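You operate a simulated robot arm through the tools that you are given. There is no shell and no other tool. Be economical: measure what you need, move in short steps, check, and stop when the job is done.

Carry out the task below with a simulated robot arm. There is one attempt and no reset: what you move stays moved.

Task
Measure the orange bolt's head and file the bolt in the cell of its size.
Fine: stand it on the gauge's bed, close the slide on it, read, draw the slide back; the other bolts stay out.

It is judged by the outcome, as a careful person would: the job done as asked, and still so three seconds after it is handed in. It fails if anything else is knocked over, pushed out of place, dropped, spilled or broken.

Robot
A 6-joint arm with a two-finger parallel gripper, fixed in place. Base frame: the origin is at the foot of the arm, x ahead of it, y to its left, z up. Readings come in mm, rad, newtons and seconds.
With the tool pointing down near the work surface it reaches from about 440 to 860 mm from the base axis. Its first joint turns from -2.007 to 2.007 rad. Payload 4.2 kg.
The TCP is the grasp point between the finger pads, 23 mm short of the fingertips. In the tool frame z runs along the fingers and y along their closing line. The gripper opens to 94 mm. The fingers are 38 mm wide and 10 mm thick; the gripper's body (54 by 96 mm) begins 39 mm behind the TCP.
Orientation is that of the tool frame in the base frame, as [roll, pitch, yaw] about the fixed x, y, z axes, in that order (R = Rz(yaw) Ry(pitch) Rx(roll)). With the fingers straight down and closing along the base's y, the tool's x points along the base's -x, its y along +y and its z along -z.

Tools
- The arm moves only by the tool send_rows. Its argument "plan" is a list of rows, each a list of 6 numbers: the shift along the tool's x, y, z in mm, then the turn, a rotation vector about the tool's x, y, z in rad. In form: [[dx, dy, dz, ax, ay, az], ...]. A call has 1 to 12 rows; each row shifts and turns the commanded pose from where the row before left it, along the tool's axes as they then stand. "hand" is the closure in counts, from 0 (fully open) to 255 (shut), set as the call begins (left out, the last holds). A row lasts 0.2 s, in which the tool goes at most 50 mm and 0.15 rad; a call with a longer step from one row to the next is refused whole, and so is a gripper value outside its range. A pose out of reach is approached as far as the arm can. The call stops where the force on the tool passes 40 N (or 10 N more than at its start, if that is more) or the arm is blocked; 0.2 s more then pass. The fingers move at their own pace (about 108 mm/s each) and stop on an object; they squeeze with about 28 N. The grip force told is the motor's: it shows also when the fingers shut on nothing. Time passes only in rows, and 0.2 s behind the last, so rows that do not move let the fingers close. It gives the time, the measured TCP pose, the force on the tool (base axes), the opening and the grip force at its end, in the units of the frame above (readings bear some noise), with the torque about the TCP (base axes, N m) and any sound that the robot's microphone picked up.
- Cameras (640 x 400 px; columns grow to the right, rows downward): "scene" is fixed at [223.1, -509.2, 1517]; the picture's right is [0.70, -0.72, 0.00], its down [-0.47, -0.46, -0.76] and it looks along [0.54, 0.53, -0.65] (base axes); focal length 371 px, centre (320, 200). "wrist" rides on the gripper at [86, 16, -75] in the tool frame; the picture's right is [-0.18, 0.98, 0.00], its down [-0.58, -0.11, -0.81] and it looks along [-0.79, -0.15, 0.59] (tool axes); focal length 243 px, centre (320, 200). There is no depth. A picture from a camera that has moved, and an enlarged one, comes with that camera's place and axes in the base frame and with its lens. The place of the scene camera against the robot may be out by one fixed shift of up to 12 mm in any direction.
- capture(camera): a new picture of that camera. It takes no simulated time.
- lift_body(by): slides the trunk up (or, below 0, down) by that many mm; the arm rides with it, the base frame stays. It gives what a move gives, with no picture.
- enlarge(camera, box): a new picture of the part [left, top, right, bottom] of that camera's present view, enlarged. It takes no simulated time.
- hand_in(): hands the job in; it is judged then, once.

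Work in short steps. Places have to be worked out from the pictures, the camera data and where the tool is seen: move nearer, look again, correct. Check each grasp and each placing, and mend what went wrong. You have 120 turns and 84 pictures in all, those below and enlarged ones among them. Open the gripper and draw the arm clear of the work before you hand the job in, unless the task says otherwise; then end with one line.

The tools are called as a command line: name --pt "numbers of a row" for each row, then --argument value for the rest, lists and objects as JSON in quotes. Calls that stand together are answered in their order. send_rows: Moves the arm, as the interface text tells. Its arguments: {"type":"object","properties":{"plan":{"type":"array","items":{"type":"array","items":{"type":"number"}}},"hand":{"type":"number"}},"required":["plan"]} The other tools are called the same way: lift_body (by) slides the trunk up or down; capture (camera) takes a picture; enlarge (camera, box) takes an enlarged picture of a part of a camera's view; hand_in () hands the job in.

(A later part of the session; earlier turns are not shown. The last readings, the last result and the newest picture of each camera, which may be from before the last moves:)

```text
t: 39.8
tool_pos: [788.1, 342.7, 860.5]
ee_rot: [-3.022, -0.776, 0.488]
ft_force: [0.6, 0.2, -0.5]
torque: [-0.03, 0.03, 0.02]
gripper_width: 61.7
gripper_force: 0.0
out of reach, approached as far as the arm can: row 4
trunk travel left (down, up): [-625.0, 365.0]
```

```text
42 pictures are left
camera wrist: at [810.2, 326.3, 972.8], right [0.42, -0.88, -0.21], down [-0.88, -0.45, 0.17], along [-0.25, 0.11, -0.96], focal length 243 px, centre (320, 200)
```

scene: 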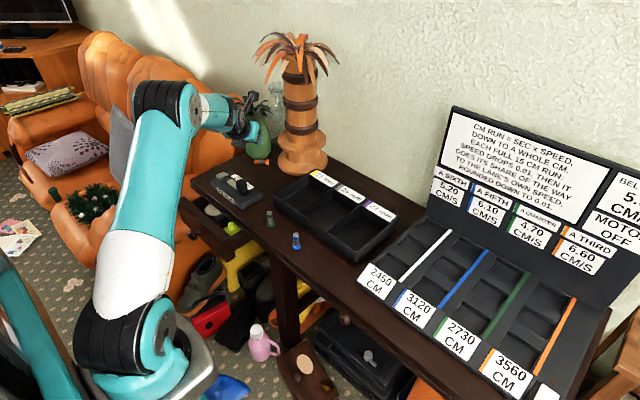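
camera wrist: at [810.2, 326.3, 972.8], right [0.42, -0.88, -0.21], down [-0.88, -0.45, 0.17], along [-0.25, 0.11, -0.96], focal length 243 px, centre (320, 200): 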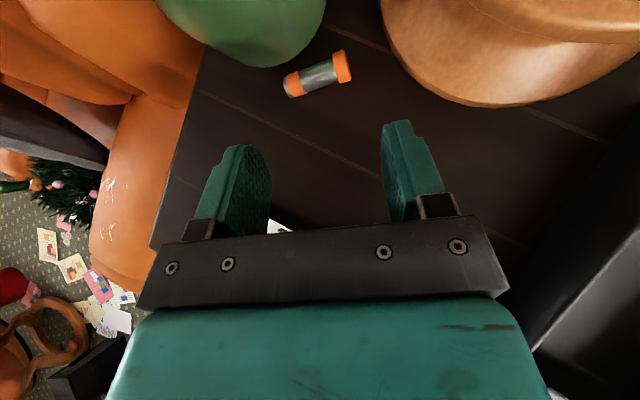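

The bolt sits consistently at (844,392). The 8° misalignment is acceptable for pinching the ends. I'll advance 60 mm along the tool axis, watching force and reach.

send_rows --pt "-2.3 -4.1 10 0 0 0" --pt "0 0 12.5 0 0 0" --pt "0 0 12.5 0 0 0" --pt "0 0 12.5 0 0 0" --pt "0 0 12.5 0 0 0" --pt "0 0 0 0 0 0"

capture --camera "wrist"

enlarge --camera "scene" --box '[210, 110, 310, 180]'

```text
t: 41.2
tool_pos: [817.0, 371.7, 815.8]
ee_rot: [-3.021, -0.778, 0.488]
ft_force: [-0.6, -0.2, -0.1]
torque: [0.02, 0.02, 0.0]
gripper_width: 61.6
gripper_force: 0.1
trunk travel left (down, up): [-625.0, 365.0]
```

```text
41 pictures are left
camera wrist: at [838.7, 355.1, 928.2], right [0.42, -0.88, -0.21], down [-0.88, -0.45, 0.17], along [-0.25, 0.11, -0.96], focal length 243 px, centre (320, 200)
```

wrist: 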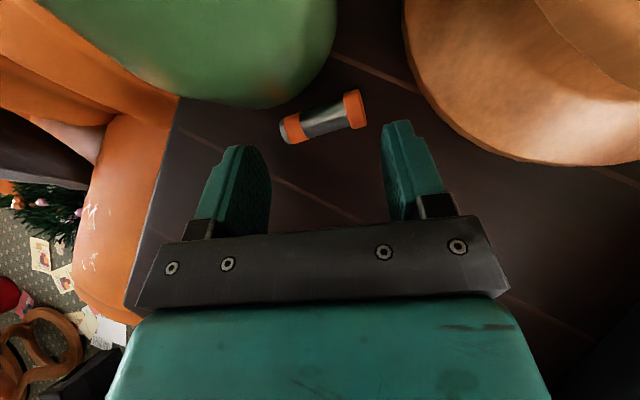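

```text
5.71 times, centred on (260, 145) of scene
camera zoom: at [223.1, -509.2, 1517.0], right [0.7, -0.72, 0.0], down [-0.47, -0.46, -0.76], along [0.54, 0.53, -0.65], focal length 2122 px, centre (663, 514)
```

zoom: 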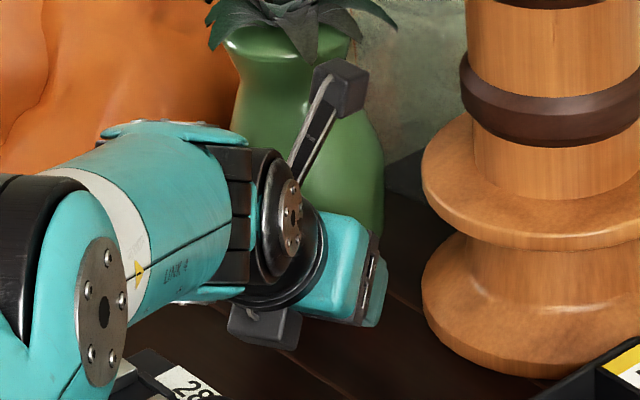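

It reached without trouble, with the bolt centred between the fingers. I'll go the remaining 30 mm slowly.

send_rows --pt "0.5 0.5 8 0 0 0" --pt "0.5 0.4 8 0 0 0" --pt "0 0 6 0 0 0" --pt "0 0 5 0 0 0" --pt "0 0 3 0 0 0" --pt "0 0 0 0 0 0"

capture --camera "wrist"

```text
t: 41.9
tool_pos: [825.3, 379.3, 805.2]
ee_rot: [-3.023, -0.774, 0.493]
ft_force: [-27.4, -21.9, 16.4]
torque: [0.69, -0.12, 0.99]
gripper_width: 60.8
gripper_force: 0.1
trunk travel left (down, up): [-625.0, 365.0]
stopped in row 3: the force on the tool passed its limit at 54 N (the readings are from after the stop); the commanded pose is now the measured one
```

```text
39 pictures are left
camera wrist: at [848.1, 362.2, 917.3], right [0.42, -0.88, -0.21], down [-0.87, -0.45, 0.18], along [-0.25, 0.11, -0.96], focal length 243 px, centre (320, 200)
```

wrist: 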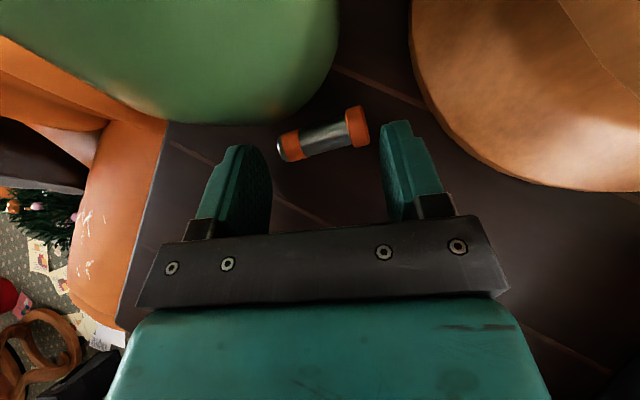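

I touched the vase with the tip-side finger. I'll back straight out at once and check whether the vase shifted.

send_rows --pt "0 0 -20 0 0 0" --pt "0 0 -30 0 0 0" --pt "0 0 -40 0 0 0" --pt "0 0 0 0 0 0"

enlarge --camera "scene" --box '[190, 90, 350, 210]'

capture --camera "wrist"

```text
t: 42.9
tool_pos: [776.3, 339.0, 865.9]
ee_rot: [-3.021, -0.772, 0.49]
ft_force: [0.6, 1.1, -0.7]
torque: [-0.02, -0.01, 0.0]
gripper_width: 61.8
gripper_force: 0.1
trunk travel left (down, up): [-625.0, 365.0]
```

```text
3.33 times, centred on (270, 150) of scene
camera zoom: at [223.1, -509.2, 1517.0], right [0.7, -0.72, 0.0], down [-0.47, -0.46, -0.76], along [0.54, 0.53, -0.65], focal length 1238 px, centre (487, 367)
```

zoom: 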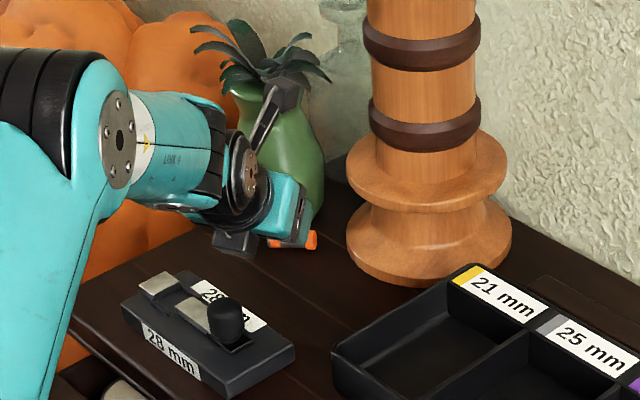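

```text
37 pictures are left
camera wrist: at [799.8, 322.6, 980.0], right [0.42, -0.88, -0.21], down [-0.87, -0.45, 0.18], along [-0.25, 0.11, -0.96], focal length 243 px, centre (320, 200)
```

wrist: 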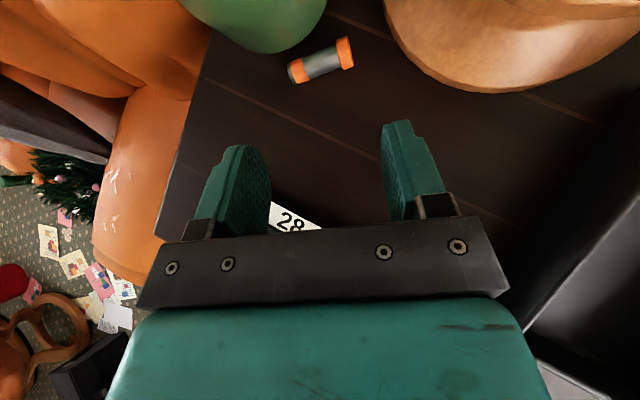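

The vase and bolt haven't visibly moved. The bolt tip is tucked against the vase, so I'll use a flatter approach of about 58° with the fingertips stopping at the bolt's axis. That needs exact alignment, so I'll rotate the last joint the other way round, at a safe height.

send_rows --pt "21 -2.5 -21.3 0 0 0" --pt "21 -2.5 -21.3 0 0 0" --pt "10 -1 -30 0 0 0" --pt "0 0 0 0 0 0.15" --pt "0 0 0 0 0 0.15" --pt "0 0 0 0 0 0.15" --pt "0 0 0 0 0 0.15" --pt "0 0 0 0 0 0.15" --pt "0 0 0 0 0 0.15" --pt "0 0 0 0 0 0.15" --pt "0 0 0 0 0 0.15" --pt "0 0 0 0 0 0.15"

send_rows --pt "0 0 0 0 0 0.15" --pt "0 0 0 0 0 0.15" --pt "0 0 0 0 0 0.15" --pt "0 0 0 0 0 0.15" --pt "0 0 0 0 0 0.15" --pt "0 0 0 0 0 0.15" --pt "0 0 0 0 0 0.15" --pt "0 0 0 0 0 0.15" --pt "0 0 0 0 0 0.15" --pt "0 0 0 0 0 0.15" --pt "0 0 0 0 0 0.15" --pt "0 0 0 0 0 0.15"

send_rows --pt "0 0 0 0 0 0.15" --pt "0 0 0 0 0 0.15" --pt "0 0 0 0 0 0.15" --pt "0 0 0 0 0 0.15" --pt "0 0 0 0 0 0.15" --pt "0 0 0 0 0 0.15" --pt "0 0 0 0 0 0.15" --pt "0 0 0 0 0 0.15" --pt "0 0 0 0 0 0.15" --pt "0 0 0 0 0 0.15" --pt "0 0 0 0 0 0.15" --pt "0 0 0 0 0 0.15"

```text
t: 45.5
tool_pos: [766.2, 332.3, 955.6]
ee_rot: [-2.365, -0.069, -0.84]
ft_force: [-0.1, 0.4, 0.3]
torque: [0.01, 0.0, -0.01]
gripper_width: 62.1
gripper_force: 0.1
trunk travel left (down, up): [-625.0, 365.0]
```

```text
t: 48.1
tool_pos: [765.2, 332.5, 954.0]
ee_rot: [3.012, 0.772, -2.662]
ft_force: [0.5, 0.7, 0.2]
torque: [0.0, 0.01, -0.03]
gripper_width: 61.9
gripper_force: 0.0
trunk travel left (down, up): [-625.0, 365.0]
```

```text
t: 50.7
tool_pos: [765.2, 332.8, 955.2]
ee_rot: [2.394, -0.249, 1.974]
ft_force: [-0.2, -0.3, 0.7]
torque: [0.0, -0.05, -0.03]
gripper_width: 62.0
gripper_force: 0.0
trunk travel left (down, up): [-625.0, 365.0]
```

send_rows --pt "0 0 0 0 0 0.15" --pt "0 0 0 0 0 0.15" --pt "0 0 0 0 0 0.15" --pt "0 0 0 0 0 0.15" --pt "0 0 0 0 0 0.15" --pt "0 0 0 0 0 0.15" --pt "0 0 0 0 0 0.15" --pt "0 0 0 0 0 0.15" --pt "0 0 0 0 0.118 0" --pt "0 0 0 0 0.118 0" --pt "0 0 0 0 0 0"

```text
t: 53.1
tool_pos: [772.1, 324.0, 955.0]
ee_rot: [2.972, -1.006, 0.903]
ft_force: [0.1, -0.2, 0.4]
torque: [0.01, 0.01, -0.03]
gripper_width: 61.9
gripper_force: 0.1
out of reach, approached as far as the arm can: row 8
trunk travel left (down, up): [-625.0, 365.0]
```

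The alignment is now good: the closing line is at -46.5° against the bolt's -49°, with a slight 5° dip. I'll go to the pre-grasp and re-measure.

send_rows --pt "-30 -5 24 0 0 0" --pt "-30 -5 24 0 0 0" --pt "-30 -4.5 25 0 0 0" --pt "0 0 0 0 0 0"

capture --camera "wrist"

enlarge --camera "scene" --box '[190, 90, 350, 210]'

```text
t: 54.1
tool_pos: [778.8, 336.6, 838.8]
ee_rot: [2.971, -1.005, 0.902]
ft_force: [0.1, 0.6, 0.6]
torque: [0.04, -0.04, 0.02]
gripper_width: 62.2
gripper_force: 0.1
trunk travel left (down, up): [-625.0, 365.0]
```

```text
36 pictures are left
camera wrist: at [771.6, 321.3, 953.4], right [0.61, -0.79, -0.07], down [-0.79, -0.61, -0.08], along [0.02, 0.1, -0.99], focal length 243 px, centre (320, 200)
```

wrist: 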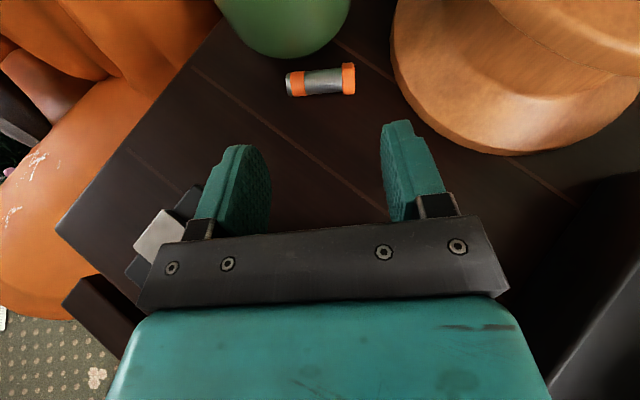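

```text
3.33 times, centred on (270, 150) of scene
camera zoom: at [223.1, -509.2, 1517.0], right [0.7, -0.72, 0.0], down [-0.47, -0.46, -0.76], along [0.54, 0.53, -0.65], focal length 1238 px, centre (487, 367)
```

zoom: 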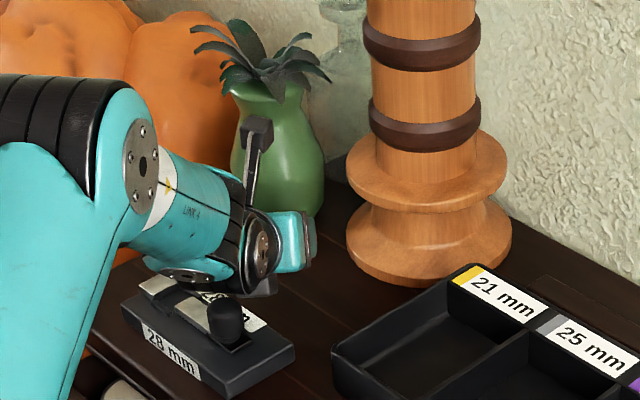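

The bolt's centre is at (843.5,392.8), and the wrist would pass low over the gauge knob. I'll reduce the tilt to 54° for clearance, stop the fingertips just short of the bolt's axis, and advance 55 mm first.

send_rows --pt "0 0 0 0 -0.07 0" --pt "4.6 -0.8 10 0 0 0" --pt "0 0 15 0 0 0" --pt "0 0 15 0 0 0" --pt "0 0 15 0 0 0" --pt "0 0 0 0 0 0"

capture --camera "wrist"

enlarge --camera "scene" --box '[190, 90, 350, 210]'

```text
t: 55.5
tool_pos: [815.4, 366.5, 810.6]
ee_rot: [2.985, -0.938, 0.884]
ft_force: [0.3, 0.6, -0.1]
torque: [-0.01, -0.02, 0.0]
gripper_width: 62.0
gripper_force: 0.0
trunk travel left (down, up): [-625.0, 365.0]
```

```text
34 pictures are left
camera wrist: at [813.6, 356.5, 925.8], right [0.6, -0.79, -0.06], down [-0.8, -0.61, -0.01], along [-0.03, 0.05, -1.0], focal length 243 px, centre (320, 200)
```

wrist: 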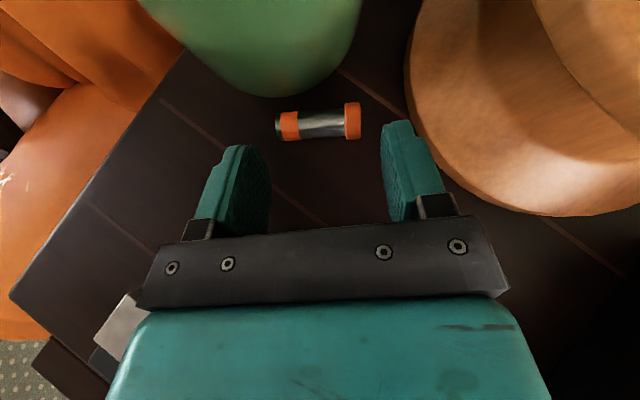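

```text
3.33 times, centred on (270, 150) of scene
camera zoom: at [223.1, -509.2, 1517.0], right [0.7, -0.72, 0.0], down [-0.47, -0.46, -0.76], along [0.54, 0.53, -0.65], focal length 1238 px, centre (487, 367)
```

zoom: 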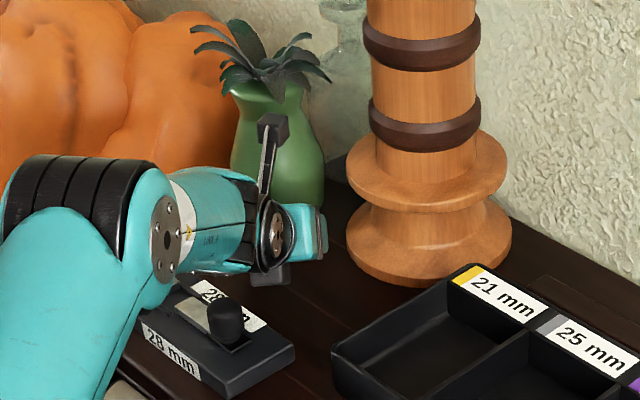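

Clear so far. I'll advance the last 23 mm gently.

send_rows --pt "0 -1 7 0 0 0" --pt "0 -0.9 7 0 0 0" --pt "0 0 4 0 0 0" --pt "0 0 3 0 0 0" --pt "0 0 2.5 0 0 0" --pt "0 0 0 0 0 0"

capture --camera "wrist"

```text
t: 56.8
tool_pos: [830.4, 381.6, 802.7]
ee_rot: [2.977, -0.948, 0.896]
ft_force: [-5.6, -7.3, 11.0]
torque: [0.14, 0.35, 0.3]
gripper_width: 60.6
gripper_force: 0.1
trunk travel left (down, up): [-625.0, 365.0]
stopped in row 6: the force on the tool passed its limit at 116 N (the readings are from after the stop); the commanded pose is now the measured one
```

```text
32 pictures are left
camera wrist: at [827.5, 370.3, 917.5], right [0.61, -0.79, -0.06], down [-0.79, -0.61, -0.02], along [-0.02, 0.05, -1.0], focal length 243 px, centre (320, 200)
```

wrist: 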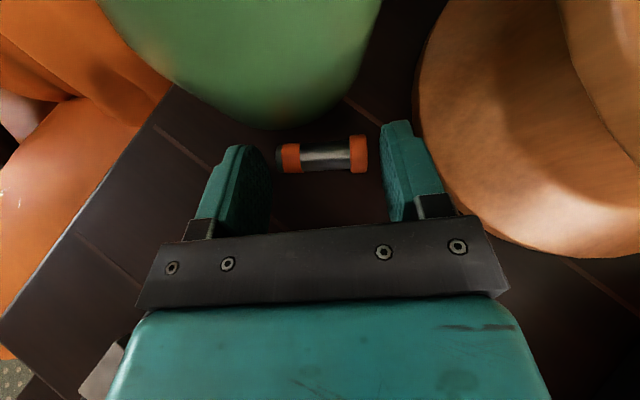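

The stop was most likely the lower (tip-side) fingertip touching the table, and the tool sprang back to z=802.7. The fingers now straddle the bolt. I'll lower 3.5 mm and close.

send_rows --pt "-1.4 -0.2 1 0 0 0" --pt "-1.4 -0.2 1 0 0 0" --pt "0 0 0 0 0 0"

send_rows --hand 255 --pt "0 0 0 0 0 0" --pt "0 0 0 0 0 0" --pt "0 0 0 0 0 0"

capture --camera "wrist"

```text
t: 57.7
tool_pos: [831.5, 382.1, 801.9]
ee_rot: [2.979, -0.955, 0.896]
ft_force: [-11.5, -11.5, 14.8]
torque: [0.42, 0.13, 0.54]
gripper_width: 61.5
gripper_force: 0.0
trunk travel left (down, up): [-625.0, 365.0]
stopped in row 3: the force on the tool passed its limit at 40 N (the readings are from after the stop); the commanded pose is now the measured one
```

```text
t: 58.5
tool_pos: [827.8, 385.0, 800.4]
ee_rot: [2.981, -0.951, 0.902]
ft_force: [-28.2, 9.4, 14.9]
torque: [0.53, 0.21, 1.09]
gripper_width: 49.9
gripper_force: 27.7
trunk travel left (down, up): [-625.0, 365.0]
```

```text
31 pictures are left
camera wrist: at [824.8, 373.9, 916.8], right [0.62, -0.79, -0.06], down [-0.79, -0.62, -0.02], along [-0.02, 0.06, -1.0], focal length 243 px, centre (320, 200)
```

wrist: 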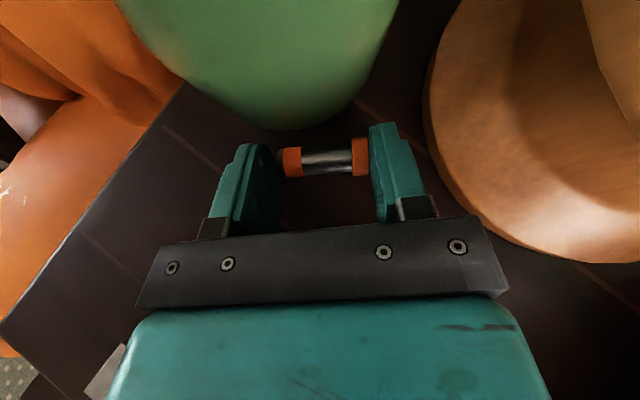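

The bolt is pinched by its ends at a 49.9 mm opening. I'll lift slightly and draw it inward, away from the vase, slowly.

send_rows --pt "-1.3 -0.1 -3.5 0 0 0" --pt "-2.1 -0.1 -4.6 0 0 0" --pt "-2.1 -0.1 -4.6 0 0 0" --pt "-5 -0.4 -8.7 0 0 0" --pt "-5 -0.4 -8.7 0 0 0" --pt "-5 -0.4 -8.7 0 0 0" --pt "0 0 0 0 0 0"

capture --camera "wrist"

enlarge --camera "scene" --box '[190, 90, 350, 210]'

```text
t: 60.1
tool_pos: [797.1, 353.7, 804.3]
ee_rot: [2.98, -0.95, 0.896]
ft_force: [-0.6, -0.3, -1.0]
torque: [-0.02, 0.0, 0.02]
gripper_width: 49.5
gripper_force: 27.8
trunk travel left (down, up): [-625.0, 365.0]
```

```text
30 pictures are left
camera wrist: at [795.0, 342.1, 920.2], right [0.61, -0.79, -0.06], down [-0.79, -0.61, -0.02], along [-0.02, 0.06, -1.0], focal length 243 px, centre (320, 200)
```

wrist: 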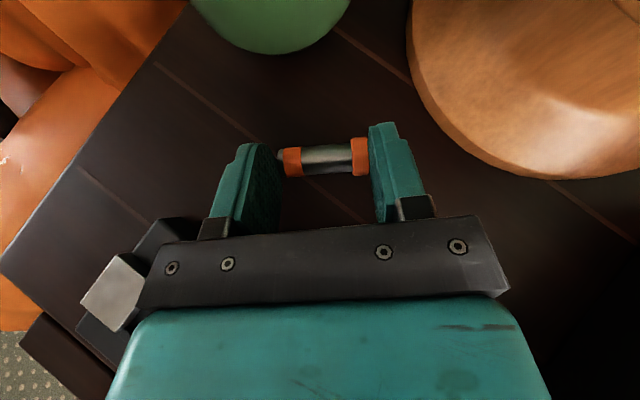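

```text
3.33 times, centred on (270, 150) of scene
camera zoom: at [223.1, -509.2, 1517.0], right [0.7, -0.72, 0.0], down [-0.47, -0.46, -0.76], along [0.54, 0.53, -0.65], focal length 1238 px, centre (487, 367)
```

zoom: 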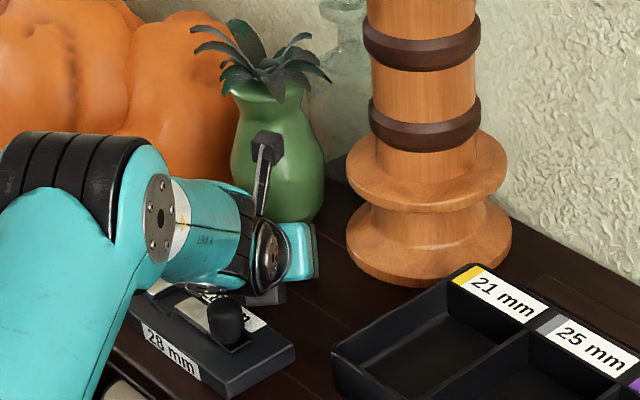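

The bolt is free of the vase and held, and the vase is unmoved. My plan is to carry it slowly to the open table near its old spot and lay it with its head toward the robot. Then I'll regrip across the shank, tilt it upright, and stand it. First: up, back, and untilt.

send_rows --pt "12 1.3 -9 0 0 0" --pt "20 2.2 -14.5 0 0 0" --pt "20 2.2 -14.5 0 0 0" --pt "10 1 -30 0 0 0" --pt "5 0 -30 0 0 0" --pt "0 0 0 0 -0.12 0" --pt "0 0 0 0 -0.14 0" --pt "0 0 0 0 -0.14 0" --pt "0 0 0 0 -0.14 0" --pt "0 0 0 0 -0.14 0" --pt "0 0 0 0 -0.14 0" --pt "0 0 0 0 -0.12 0"

capture --camera "wrist"

```text
t: 62.7
tool_pos: [716.4, 327.3, 909.4]
ee_rot: [3.047, -0.013, 0.763]
ft_force: [-0.3, -0.2, 0.2]
torque: [0.0, 0.02, -0.03]
gripper_width: 48.9
gripper_force: 28.1
out of reach, approached as far as the arm can: row 11, 12
trunk travel left (down, up): [-625.0, 365.0]
```

```text
28 pictures are left
camera wrist: at [785.9, 380.8, 987.6], right [0.54, -0.84, 0.09], down [-0.56, -0.28, 0.78], along [-0.63, -0.48, -0.61], focal length 243 px, centre (320, 200)
```

wrist: 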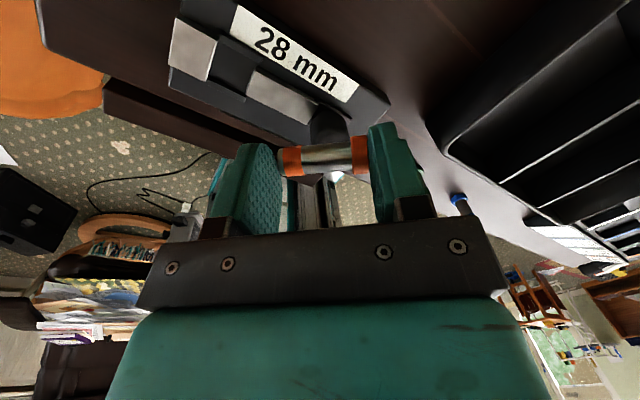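

Still held, with the tool vertical. Now I'll rotate toward x-azimuth -90° in steps.

send_rows --pt "0 0 -10 0 0 -0.15" --pt "0 0 0 0 0 -0.15" --pt "0 0 0 0 0 -0.15" --pt "0 0 0 0 0 -0.15" --pt "0 0 0 0 0 -0.15" --pt "0 0 0 0 0 -0.15" --pt "0 0 0 0 0 -0.15" --pt "0 0 0 0 0 -0.15" --pt "0 0 0 0 0 -0.15" --pt "0 0 0 0 0 -0.15" --pt "0 0 0 0 0 -0.15" --pt "0 0 0 0 0 -0.15"

send_rows --pt "0 0 0 0 0 -0.15" --pt "0 0 0 0 0 -0.15" --pt "0 0 0 0 0 -0.15" --pt "0 0 0 0 0 -0.15" --pt "0 0 0 0 0 -0.15" --pt "0 0 0 0 0 -0.15" --pt "0 0 0 0 0 -0.15" --pt "0 0 0 0 0 -0.15" --pt "0 0 0 0 0 -0.15" --pt "0 0 0 0 0 -0.15" --pt "0 0 0 0 0 -0.15" --pt "0 0 0 0 0 -0.15"

```text
t: 65.3
tool_pos: [716.3, 328.1, 919.6]
ee_rot: [-3.135, 0.097, 2.564]
ft_force: [0.2, 0.4, -1.1]
torque: [0.02, -0.03, 0.0]
gripper_width: 49.0
gripper_force: 28.4
trunk travel left (down, up): [-625.0, 365.0]
```

```text
t: 67.9
tool_pos: [716.9, 329.6, 920.7]
ee_rot: [-3.049, -0.029, -1.921]
ft_force: [0.2, 0.0, 0.2]
torque: [-0.02, -0.02, 0.02]
gripper_width: 48.8
gripper_force: 27.7
trunk travel left (down, up): [-625.0, 365.0]
```

Still held. I'll finish the rotation, level the tool, and carry the bolt slowly toward (672,-80).

send_rows --pt "0 0 0 0 0 -0.12" --pt "0 0 0 0 0 -0.12" --pt "0 0 0 0 0 -0.11" --pt "0 0 0 -0.0926 0 0" --pt "0 0 0 0 -0.029 0" --pt "20 2 0 0 0 0" --pt "30 3 0 0 0 0" --pt "35 4 0 0 0 0" --pt "35 4 0 0 0 0" --pt "35 4 0 0 0 0" --pt "35 4 0 0 0 0" --pt "25 3 0 0 0 0"

send_rows --pt "20 2 0 0 0 0" --pt "35 4 0 0 0 0" --pt "35 4 0 0 0 0" --pt "35 4 0 0 0 0" --pt "35 4 0 0 0 0" --pt "25 3 0 0 0 0" --pt "9 0 0 0 0 0" --pt "0 0 0 0 0 0"

capture --camera "wrist"

```text
t: 70.5
tool_pos: [760.3, 157.6, 940.3]
ee_rot: [3.125, -0.03, -1.573]
ft_force: [-0.5, 0.1, 0.0]
torque: [0.02, 0.0, 0.0]
gripper_width: 48.9
gripper_force: 28.0
out of reach, approached as far as the arm can: row 4, 8, 9, 10, 11, 12
trunk travel left (down, up): [-625.0, 365.0]
```

```text
t: 72.3
tool_pos: [811.2, -11.8, 960.6]
ee_rot: [3.126, -0.029, -1.574]
ft_force: [-0.5, -0.4, -0.4]
torque: [0.0, -0.01, -0.01]
gripper_width: 48.9
gripper_force: 27.5
out of reach, approached as far as the arm can: row 1, 2, 3, 4, 5, 6
trunk travel left (down, up): [-625.0, 365.0]
```

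```text
27 pictures are left
camera wrist: at [796.8, -96.6, 1038.7], right [-0.98, 0.19, 0.01], down [0.13, 0.6, 0.79], along [0.14, 0.77, -0.62], focal length 243 px, centre (320, 200)
```

wrist: 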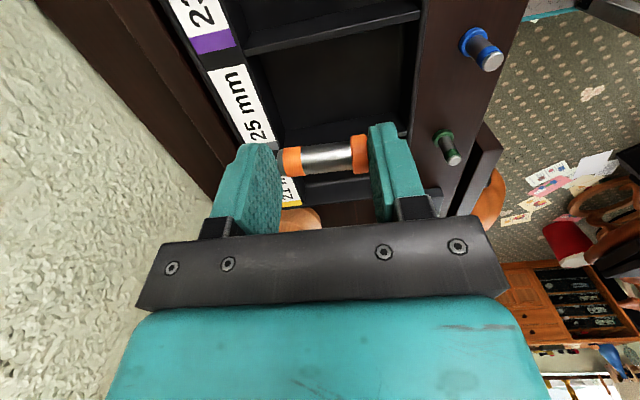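

It is still held, but the moves drifted outward to (811,-12,960), which suggests some joint limit. I'll test a small inward move on its own.

send_rows --pt "0 20 0 0 0 0" --pt "0 30 0 0 0 0" --pt "0 30 0 0 0 0" --pt "0 0 0 0 0 0"

capture --camera "scene"

```text
t: 73.3
tool_pos: [808.3, -7.3, 967.1]
ee_rot: [3.125, -0.028, -1.572]
ft_force: [-0.8, 0.0, -0.1]
torque: [0.02, 0.0, 0.0]
gripper_width: 48.9
gripper_force: 28.0
out of reach, approached as far as the arm can: row 1, 2, 3
trunk travel left (down, up): [-625.0, 365.0]
```

```text
26 pictures are left
```

scene: 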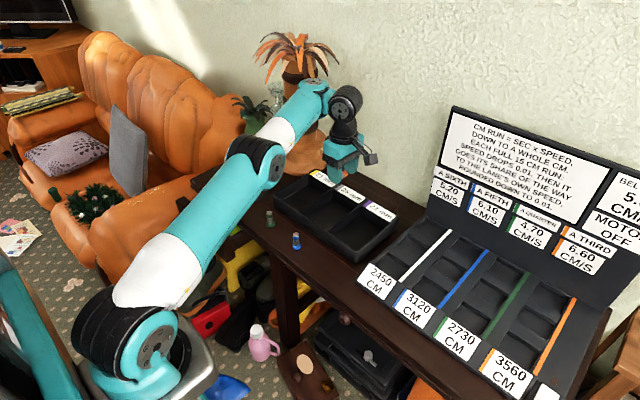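

The wrist is on an awkward branch, with the forearm still pointing toward the vase. I'll retrace to the previous pose before choosing another orientation.

send_rows --pt "-25 6 4 0 0 0" --pt "-35 9 5 0 0 0" --pt "-35 9 5 0 0 0" --pt "-35 9 5 0 0 0" --pt "-35 9 5 0 0 0" --pt "-35 9 5 0 0 0" --pt "-35 9 5 0 0 0" --pt "-35 9 4 0 0 0" --pt "-35 9 4 0 0 0" --pt "-25 8 4 0 0 0" --pt "0 0 0 0 0 0"

capture --camera "scene"

```text
t: 75.7
tool_pos: [722.3, 319.4, 915.5]
ee_rot: [3.126, -0.028, -1.574]
ft_force: [0.3, -0.3, -1.0]
torque: [-0.01, 0.01, 0.01]
gripper_width: 49.0
gripper_force: 27.6
trunk travel left (down, up): [-625.0, 365.0]
```

```text
25 pictures are left
```

scene: 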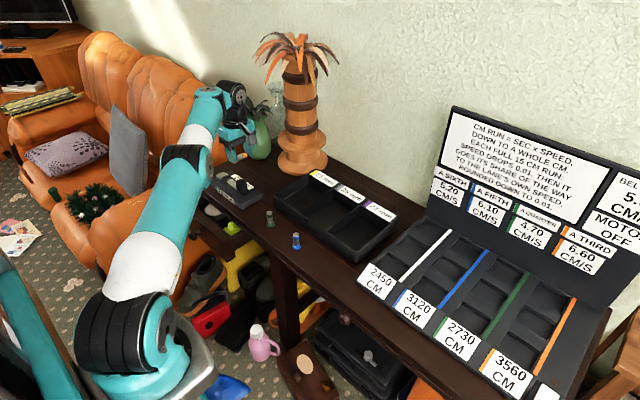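

Back, with the bolt still held. The standard yaw (tool x toward the robot) is a known good branch, so I'll rotate to it and carry from there.

send_rows --pt "0 0 0 0 0 0.143" --pt "0 0 0 0 0 0.143" --pt "0 0 0 0 0 0.143" --pt "0 0 0 0 0 0.143" --pt "0 0 0 0 0 0.143" --pt "0 0 0 0 0 0.143" --pt "0 0 0 0 0 0.143" --pt "0 0 0 0 0 0.143" --pt "0 0 0 0 0 0.143" --pt "0 0 0 0 0 0.143" --pt "0 0 0 0 0 0.14" --pt "0 0 0 0 0 0"

send_rows --pt "5 -20 0 0 0 0" --pt "5 -30 0 0 0 0" --pt "5 -30 0 0 0 0" --pt "0 0 0 0 0 0"

```text
t: 78.3
tool_pos: [723.6, 322.3, 914.7]
ee_rot: [-3.113, -0.015, 3.136]
ft_force: [-0.6, -0.2, -0.6]
torque: [-0.01, 0.02, -0.02]
gripper_width: 49.2
gripper_force: 28.1
trunk travel left (down, up): [-625.0, 365.0]
```

```text
t: 79.3
tool_pos: [711.7, 244.4, 918.5]
ee_rot: [-3.113, -0.016, 3.139]
ft_force: [-0.2, -1.0, 0.1]
torque: [0.0, -0.03, -0.01]
gripper_width: 48.6
gripper_force: 27.9
trunk travel left (down, up): [-625.0, 365.0]
```

The standard branch moves freely. Continuing to the lay-down spot.

send_rows --pt "4 -25 0 0 0 0" --pt "4 -33 0 0 0 0" --pt "4 -33 0 0 0 0" --pt "4 -33 0 0 0 0" --pt "4 -33 0 0 0 0" --pt "4 -33 0 0 0 0" --pt "4 -33 0 0 0 0" --pt "4 -33 0 0 0 0" --pt "4 -33 0 0 0 0" --pt "4 -28 0 0 0 0" --pt "0 -9 0 0 0 0" --pt "0 0 0 0 0 0"

capture --camera "wrist"

```text
t: 81.9
tool_pos: [813.5, -19.6, 952.0]
ee_rot: [-3.113, -0.02, 3.137]
ft_force: [0.3, 0.8, -0.5]
torque: [-0.04, -0.04, -0.02]
gripper_width: 48.7
gripper_force: 27.5
out of reach, approached as far as the arm can: row 1, 2, 3, 4, 5, 6, 7, 8, 9, 10
trunk travel left (down, up): [-625.0, 365.0]
```

```text
24 pictures are left
camera wrist: at [729.3, -0.5, 1029.9], right [0.19, 0.98, -0.03], down [0.6, -0.09, 0.8], along [0.78, -0.17, -0.6], focal length 243 px, centre (320, 200)
```

wrist: 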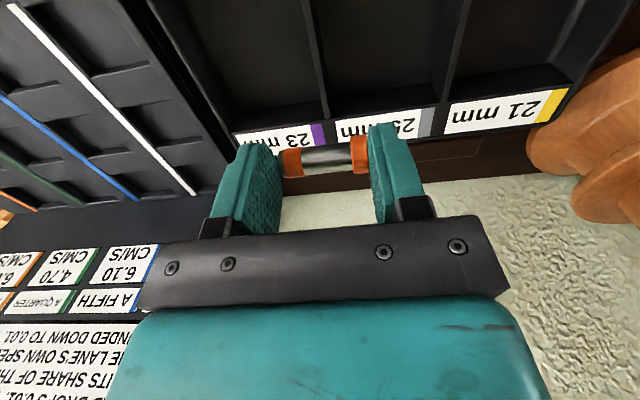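

The elbow seems to have flipped to the lower branch during the stretched retreat. I'll stretch outward and upward in open space, move down while stretched (which favours elbow-up), then come back in.

send_rows --pt "-25 0 -30 0 0 0" --pt "-25 0 -30 0 0 0" --pt "-30 0 -20 0 0 0" --pt "-30 0 0 0 0 0" --pt "-15 0 30 0 0 0" --pt "-15 0 30 0 0 0" --pt "-15 0 30 0 0 0" --pt "0 0 30 0 0 0" --pt "25 0 15 0 0 0" --pt "30 0 0 0 0 0" --pt "30 0 0 0 0 0" --pt "0 0 0 0 0 0"

capture --camera "scene"

```text
t: 84.5
tool_pos: [817.2, 2.4, 889.2]
ee_rot: [-3.113, -0.019, 3.137]
ft_force: [0.5, -0.5, -0.1]
torque: [0.0, 0.0, 0.0]
gripper_width: 49.0
gripper_force: 28.3
out of reach, approached as far as the arm can: row 2, 3, 4, 5, 6, 7, 11
trunk travel left (down, up): [-625.0, 365.0]
```

```text
23 pictures are left
```

scene: 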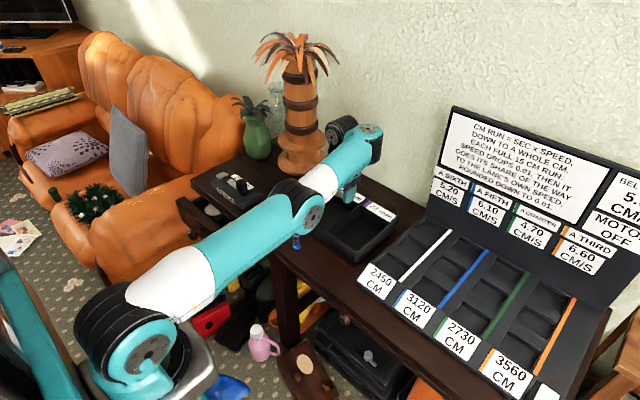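

The elbow is still on the lower branch, limited to near-straight. I'll try larger outward steps, so the solver can overshoot across straight, then pull inward.

send_rows --pt "-48 0 0 0 0 0" --pt "-48 0 5 0 0 0" --pt "-48 0 5 0 0 0" --pt "20 0 0 0 0 0" --pt "30 0 0 0 0 0" --pt "30 0 0 0 0 0" --pt "30 0 0 0 0 0" --pt "30 0 0 0 0 0" --pt "0 0 0 0 0 0"

```text
t: 86.5
tool_pos: [816.0, 9.1, 889.3]
ee_rot: [-3.114, -0.014, 3.138]
ft_force: [-0.8, 0.4, -0.5]
torque: [0.03, 0.01, 0.0]
gripper_width: 48.6
gripper_force: 28.0
out of reach, approached as far as the arm can: row 2, 3, 6, 7, 8
trunk travel left (down, up): [-625.0, 365.0]
```

Still at the limit. I'll try a single intermediate outward step with a downward component, which could land the elbow just past straight, then come inward.

send_rows --pt "-33 0 35 0 0 0" --pt "15 0 0 0 0 0" --pt "25 0 0 0 0 0" --pt "25 0 0 0 0 0" --pt "25 0 0 0 0 0" --pt "0 0 0 0 0 0"

```text
t: 87.9
tool_pos: [812.4, 17.2, 858.6]
ee_rot: [-3.113, -0.015, 3.138]
ft_force: [0.1, -0.7, 0.2]
torque: [-0.01, -0.01, -0.02]
gripper_width: 49.0
gripper_force: 27.8
out of reach, approached as far as the arm can: row 1, 3, 4, 5
trunk travel left (down, up): [-625.0, 365.0]
```

Still blocked inward. I'll try several short reach-limit bounces of different size in one call and watch which rows get flagged.

send_rows --pt "-45 0 -20 0 0 0" --pt "-25 0 0 0 0 0" --pt "40 0 0 0 0 0" --pt "40 0 0 0 0 0" --pt "-48 0 0 0 0 0" --pt "-14 0 0 0 0 0" --pt "40 0 10 0 0 0" --pt "40 0 0 0 0 0" --pt "-48 0 0 0 0 0" --pt "-20 0 -15 0 0 0" --pt "40 0 0 0 0 0" --pt "40 0 0 0 0 0"

```text
t: 90.5
tool_pos: [812.9, 24.6, 887.7]
ee_rot: [-3.114, -0.017, 3.137]
ft_force: [0.1, -0.1, -0.9]
torque: [-0.01, 0.0, 0.03]
gripper_width: 48.8
gripper_force: 27.9
out of reach, approached as far as the arm can: row 2, 4, 6, 8, 10, 12
trunk travel left (down, up): [-625.0, 365.0]
```

No change. I'll test whether this is an elbow or a wrist limit by tilting outward here, which brings the wrist inward, and then look at the arm.

send_rows --pt "-25 0 0 0 0 0" --pt "0 0 0 0 -0.14 0" --pt "0 0 0 0 -0.14 0" --pt "0 0 0 0 -0.14 0" --pt "0 0 0 0 -0.14 0" --pt "0 0 0 0 -0.14 0" --pt "0 0 0 0 0 0"

capture --camera "scene"

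```text
t: 92.1
tool_pos: [831.9, 23.6, 898.5]
ee_rot: [-3.115, 0.045, 3.14]
ft_force: [-0.1, 0.1, -0.3]
torque: [-0.03, 0.02, 0.01]
gripper_width: 48.7
gripper_force: 27.9
out of reach, approached as far as the arm can: row 2, 3, 4, 5, 6
trunk travel left (down, up): [-625.0, 365.0]
```

```text
22 pictures are left
```

scene: 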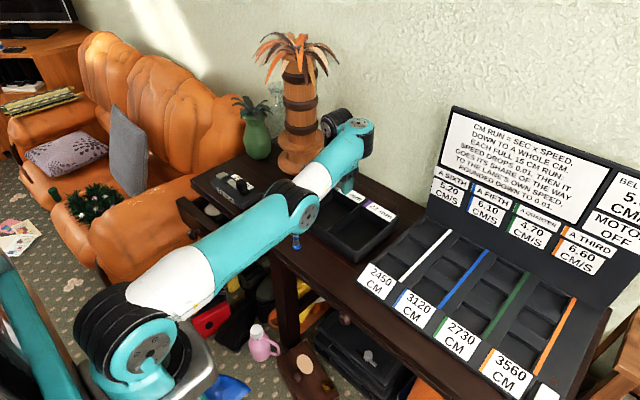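

Confirmed: the elbow is locked near straight. I'll arc up along the reach limit and then come down in full-size steps so that the elbow drifts across straight before I pull in.

send_rows --pt "-30 0 -30 0 0 0" --pt "-15 0 -46 0 0 0" --pt "-12 0 -47 0 0 0" --pt "-12 0 -47 0 0 0" --pt "-12 0 -47 0 0 0" --pt "0 0 0 0 0 0"

send_rows --pt "-14 0 47 0 0 0" --pt "-14 0 47 0 0 0" --pt "-14 0 47 0 0 0" --pt "-14 0 47 0 0 0" --pt "-10 0 48 0 0 0" --pt "0 0 48 0 0 0" --pt "15 0 46 0 0 0" --pt "30 0 0 0 0 0" --pt "30 0 0 0 0 0" --pt "0 0 0 0 0 0"

```text
t: 93.5
tool_pos: [846.6, 10.6, 1088.4]
ee_rot: [-3.116, 0.045, 3.14]
ft_force: [0.4, 0.2, -0.7]
torque: [-0.01, 0.0, -0.02]
gripper_width: 48.8
gripper_force: 28.0
out of reach, approached as far as the arm can: row 2, 3, 4, 5
trunk travel left (down, up): [-625.0, 365.0]
```

```text
t: 95.0
tool_pos: [895.5, 11.9, 844.3]
ee_rot: [-3.121, 0.081, -3.138]
ft_force: [2.3, 0.1, 15.9]
torque: [0.52, 0.24, -0.05]
gripper_width: 49.4
gripper_force: 28.1
out of reach, approached as far as the arm can: row 2, 3, 4, 5
trunk travel left (down, up): [-625.0, 365.0]
stopped in row 7: the force on the tool passed its limit at 60 N (the readings are from after the stop); the commanded pose is now the measured one
```

I came down too far and touched the tray's label rim. Lifting at once, then checking.

send_rows --pt "0 0 -20 0 0 0" --pt "0 0 -40 0 0 0" --pt "0 0 0 0 0 0"

capture --camera "scene"

capture --camera "wrist"

```text
t: 95.8
tool_pos: [889.3, 12.1, 899.1]
ee_rot: [-3.119, 0.073, -3.137]
ft_force: [-0.6, -0.2, 0.0]
torque: [0.0, 0.04, 0.03]
gripper_width: 49.1
gripper_force: 27.9
trunk travel left (down, up): [-625.0, 365.0]
```

```text
21 pictures are left
```

scene: 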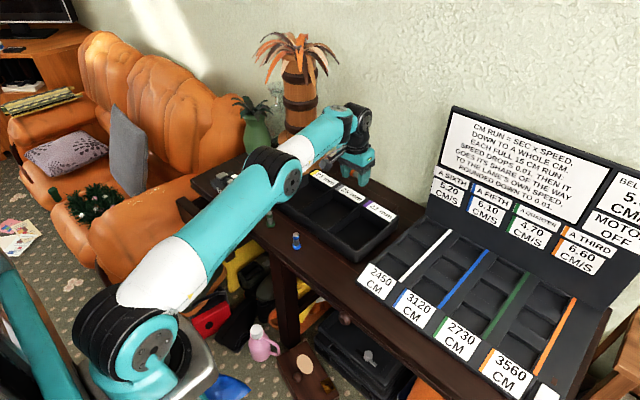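

```text
20 pictures are left
camera wrist: at [798.5, 29.9, 968.9], right [0.18, 0.98, -0.01], down [0.52, -0.09, 0.85], along [0.83, -0.16, -0.53], focal length 243 px, centre (320, 200)
```

wrist: 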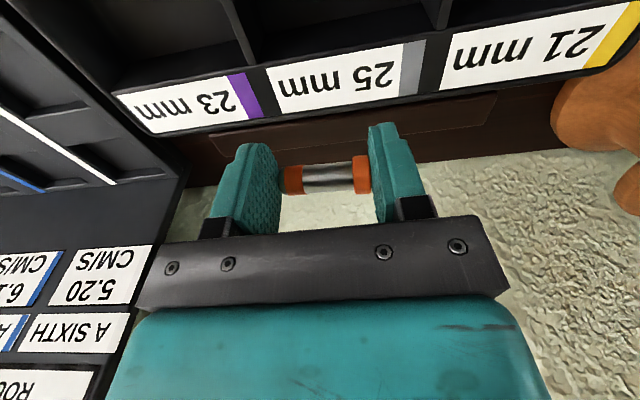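

The bolt is still held and the tray looks unmoved. The elbow now appears slightly above the line, so I'll test moving inward at this height.

send_rows --pt "15 0 -5 0 0 0" --pt "30 0 0 0 0 0" --pt "30 0 0 0 0 0" --pt "30 0 0 0 0 0" --pt "30 0 0 0 0 0" --pt "0 0 0 0 0 0"

```text
t: 97.2
tool_pos: [754.0, 11.6, 895.9]
ee_rot: [-3.12, 0.072, -3.138]
ft_force: [-1.3, -0.4, 0.0]
torque: [0.0, 0.01, 0.0]
gripper_width: 49.5
gripper_force: 27.8
trunk travel left (down, up): [-625.0, 365.0]
```

The elbow is back on the good branch. I'll level the tool and carry the bolt to the lay-down spot.

send_rows --pt "0 0 0 -0.0216 0 0" --pt "0 0 0 0 0.072 0" --pt "20 -22 0 0 0 0" --pt "30 -32 0 0 0 0" --pt "26 -30 0 0 0 0" --pt "10 -8 10 0 0 0" --pt "0 0 25 0 0 0" --pt "0 0 25 0 0 0" --pt "0 0 15 0 0 0" --pt "0 0 0 0 0 0"

capture --camera "wrist"

enlarge --camera "scene" --box '[230, 150, 410, 290]'

```text
t: 99.4
tool_pos: [669.4, -81.2, 822.5]
ee_rot: [3.141, 0.001, -3.136]
ft_force: [0.0, 0.0, -0.2]
torque: [-0.01, 0.01, 0.01]
gripper_width: 49.1
gripper_force: 27.9
trunk travel left (down, up): [-625.0, 365.0]
```

```text
19 pictures are left
camera wrist: at [583.2, -63.9, 897.2], right [0.18, 0.98, 0.0], down [0.58, -0.11, 0.81], along [0.79, -0.14, -0.59], focal length 243 px, centre (320, 200)
```

wrist: 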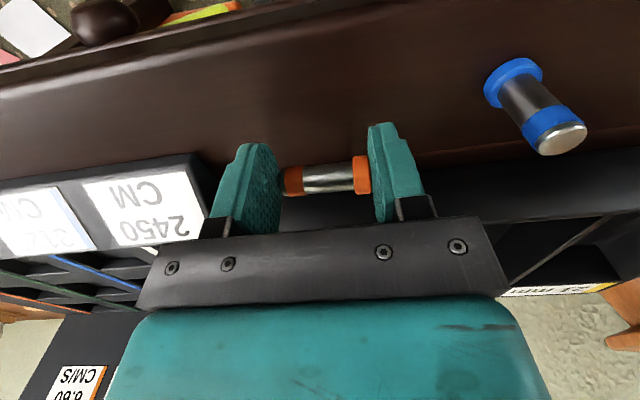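

```text
2.86 times, centred on (320, 220) of scene
camera zoom: at [223.1, -509.2, 1517.0], right [0.7, -0.72, 0.0], down [-0.47, -0.46, -0.76], along [0.54, 0.53, -0.65], focal length 1061 px, centre (320, 143)
```

zoom: 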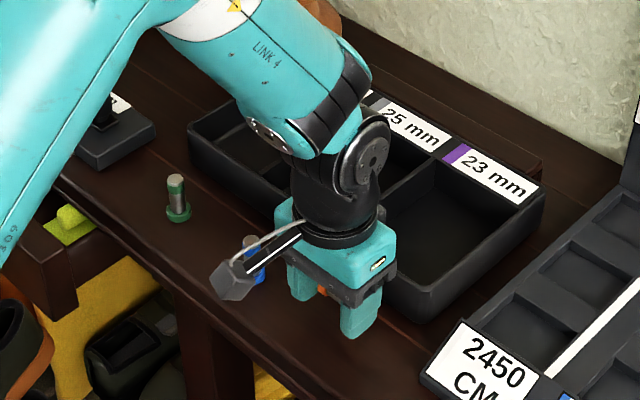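

Good. I'll rotate the tool 90° here so the head points toward the robot, then lower until the bolt touches the table.

send_rows --pt "0 0 0 0 0 -0.143" --pt "0 0 0 0 0 -0.143" --pt "0 0 0 0 0 -0.143" --pt "0 0 0 0 0 -0.143" --pt "0 0 0 0 0 -0.143" --pt "0 0 0 0 0 -0.143" --pt "0 0 0 0 0 -0.143" --pt "0 0 0 0 0 -0.143" --pt "0 0 0 0 0 -0.143" --pt "0 0 0 0 0 -0.143" --pt "0 0 0 0 0 -0.143" --pt "0 0 0 0 0 0"

send_rows --pt "0 0 5 0 0 0" --pt "0 0 4 0 0 0" --pt "0 0 3 0 0 0" --pt "0 0 2 0 0 0" --pt "0 0 0 0 0 0"

enlarge --camera "scene" --box '[280, 200, 380, 270]'

```text
t: 102.0
tool_pos: [669.5, -80.8, 821.9]
ee_rot: [-3.141, -0.001, -1.563]
ft_force: [0.0, -0.7, -0.3]
torque: [-0.02, -0.01, 0.03]
gripper_width: 49.0
gripper_force: 27.7
trunk travel left (down, up): [-625.0, 365.0]
```

```text
t: 103.2
tool_pos: [669.7, -80.2, 808.0]
ee_rot: [3.14, -0.001, -1.566]
ft_force: [0.5, -0.1, -0.8]
torque: [0.02, 0.01, 0.01]
gripper_width: 48.9
gripper_force: 28.0
trunk travel left (down, up): [-625.0, 365.0]
```

```text
5.71 times, centred on (330, 235) of scene
camera zoom: at [223.1, -509.2, 1517.0], right [0.7, -0.72, 0.0], down [-0.47, -0.46, -0.76], along [0.54, 0.53, -0.65], focal length 2122 px, centre (263, 0)
```

zoom: 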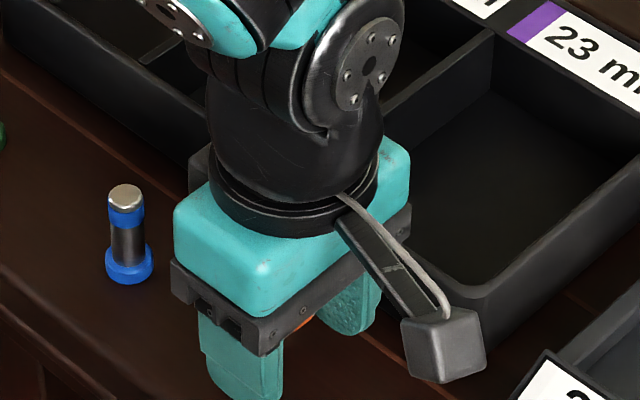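

Not touching yet. I'll lower in 2 mm steps, watching the vertical force.

send_rows --pt "0 0 2 0 0 0" --pt "0 0 2 0 0 0" --pt "0 0 0 0 0 0"

send_rows --pt "0 0 2 0 0 0" --pt "0 0 1 0 0 0" --pt "0 0 0 0 0 0"

send_rows --pt "0 0 1.5 0 0 0" --pt "0 0 0 0 0 0"

```text
t: 104.0
tool_pos: [669.0, -80.9, 803.5]
ee_rot: [3.14, 0.001, -1.564]
ft_force: [0.1, 0.6, 0.1]
torque: [-0.03, -0.02, -0.02]
gripper_width: 48.9
gripper_force: 28.0
trunk travel left (down, up): [-625.0, 365.0]
```

```text
t: 104.8
tool_pos: [669.3, -81.2, 800.7]
ee_rot: [3.14, 0.0, -1.565]
ft_force: [-0.7, -0.2, 0.3]
torque: [0.0, 0.02, 0.02]
gripper_width: 49.1
gripper_force: 27.9
trunk travel left (down, up): [-625.0, 365.0]
```

```text
t: 105.4
tool_pos: [668.3, -81.5, 799.3]
ee_rot: [-3.141, 0.0, -1.564]
ft_force: [0.2, 1.1, -0.5]
torque: [-0.01, -0.01, -0.03]
gripper_width: 49.0
gripper_force: 27.8
trunk travel left (down, up): [-625.0, 365.0]
```

send_rows --pt "0 0 1.5 0 0 0" --pt "0 0 0 0 0 0"

send_rows --hand 215 --pt "0 0 0 0 0 0" --pt "0 0 0 0 0 0"

```text
t: 106.0
tool_pos: [669.2, -80.1, 798.0]
ee_rot: [3.141, 0.0, -1.564]
ft_force: [-0.1, 0.2, -0.3]
torque: [-0.03, 0.02, -0.01]
gripper_width: 49.0
gripper_force: 28.1
trunk travel left (down, up): [-625.0, 365.0]
```

```text
t: 106.6
tool_pos: [668.7, -79.6, 797.1]
ee_rot: [3.141, -0.003, -1.565]
ft_force: [0.0, 0.1, -0.3]
torque: [0.0, 0.02, -0.04]
gripper_width: 48.9
gripper_force: 28.1
trunk travel left (down, up): [-625.0, 365.0]
```

Fingertips are near the table. I'll open moderately (to about 66 mm) and look.

send_rows --hand 76 --pt "0 0 0 0 0 0" --pt "0 0 0 0 0 0" --pt "0 0 0 0 0 0" --pt "0 0 0 0 0 0"

capture --camera "wrist"

```text
t: 107.6
tool_pos: [668.4, -80.4, 796.6]
ee_rot: [-3.141, -0.001, -1.563]
ft_force: [0.1, -0.5, 0.0]
torque: [0.01, 0.03, -0.01]
gripper_width: 66.1
gripper_force: 0.0
trunk travel left (down, up): [-625.0, 365.0]
```

```text
16 pictures are left
camera wrist: at [654.2, -166.6, 872.9], right [-0.98, 0.18, 0.0], down [0.1, 0.58, 0.81], along [0.14, 0.79, -0.59], focal length 243 px, centre (320, 200)
```

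wrist: 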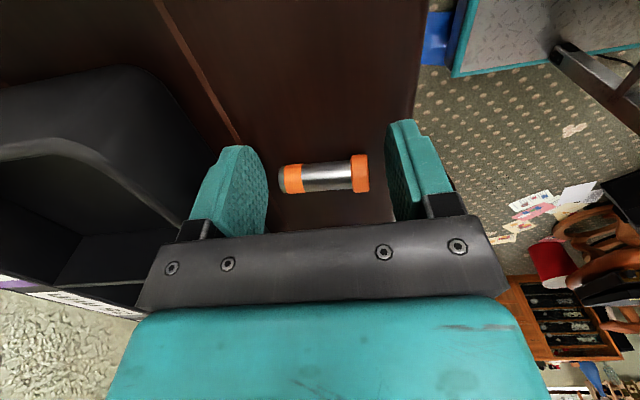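

The bolt lies neatly, head toward the robot: centre (671,-64), head end x≈647, tip x≈694. I'll raise, return to standard yaw, and position over the shank.

send_rows --pt "0 0 -25 0 0 0" --pt "0 0 -30 0 0 0" --pt "0 0 0 0 0 0.143" --pt "0 0 0 0 0 0.143" --pt "0 0 0 0 0 0.143" --pt "0 0 0 0 0 0.143" --pt "0 0 0 0 0 0.143" --pt "0 0 0 0 0 0.143" --pt "0 0 0 0 0 0.143" --pt "0 0 0 0 0 0.143" --pt "0 0 0 0 0 0.143" --pt "0 0 0 0 0 0.143"

send_rows --pt "0 0 0 0 0 0.143" --pt "-8 16 0 0 0 0" --pt "0 0 0 0 0 0"

capture --camera "wrist"

```text
t: 110.2
tool_pos: [669.3, -81.4, 852.4]
ee_rot: [3.14, -0.001, -2.996]
ft_force: [0.0, -0.4, 0.9]
torque: [0.01, 0.01, 0.01]
gripper_width: 66.2
gripper_force: 0.0
trunk travel left (down, up): [-625.0, 365.0]
```

```text
t: 111.0
tool_pos: [676.6, -64.0, 851.0]
ee_rot: [3.141, 0.001, -3.139]
ft_force: [-0.2, -1.1, 0.3]
torque: [0.01, 0.02, -0.02]
gripper_width: 65.9
gripper_force: 0.1
trunk travel left (down, up): [-625.0, 365.0]
```

```text
15 pictures are left
camera wrist: at [591.3, -47.3, 927.3], right [0.18, 0.98, 0.0], down [0.58, -0.11, 0.81], along [0.79, -0.15, -0.59], focal length 243 px, centre (320, 200)
```

wrist: 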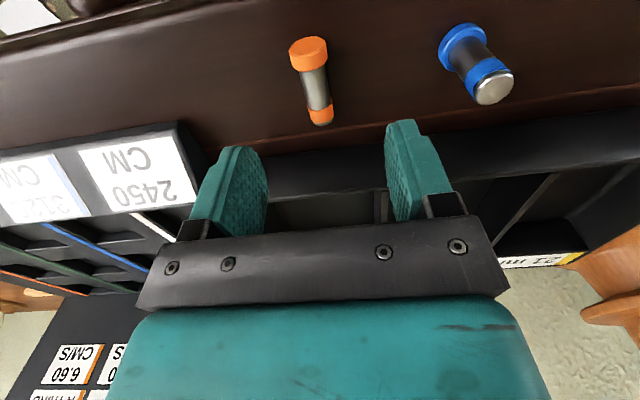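

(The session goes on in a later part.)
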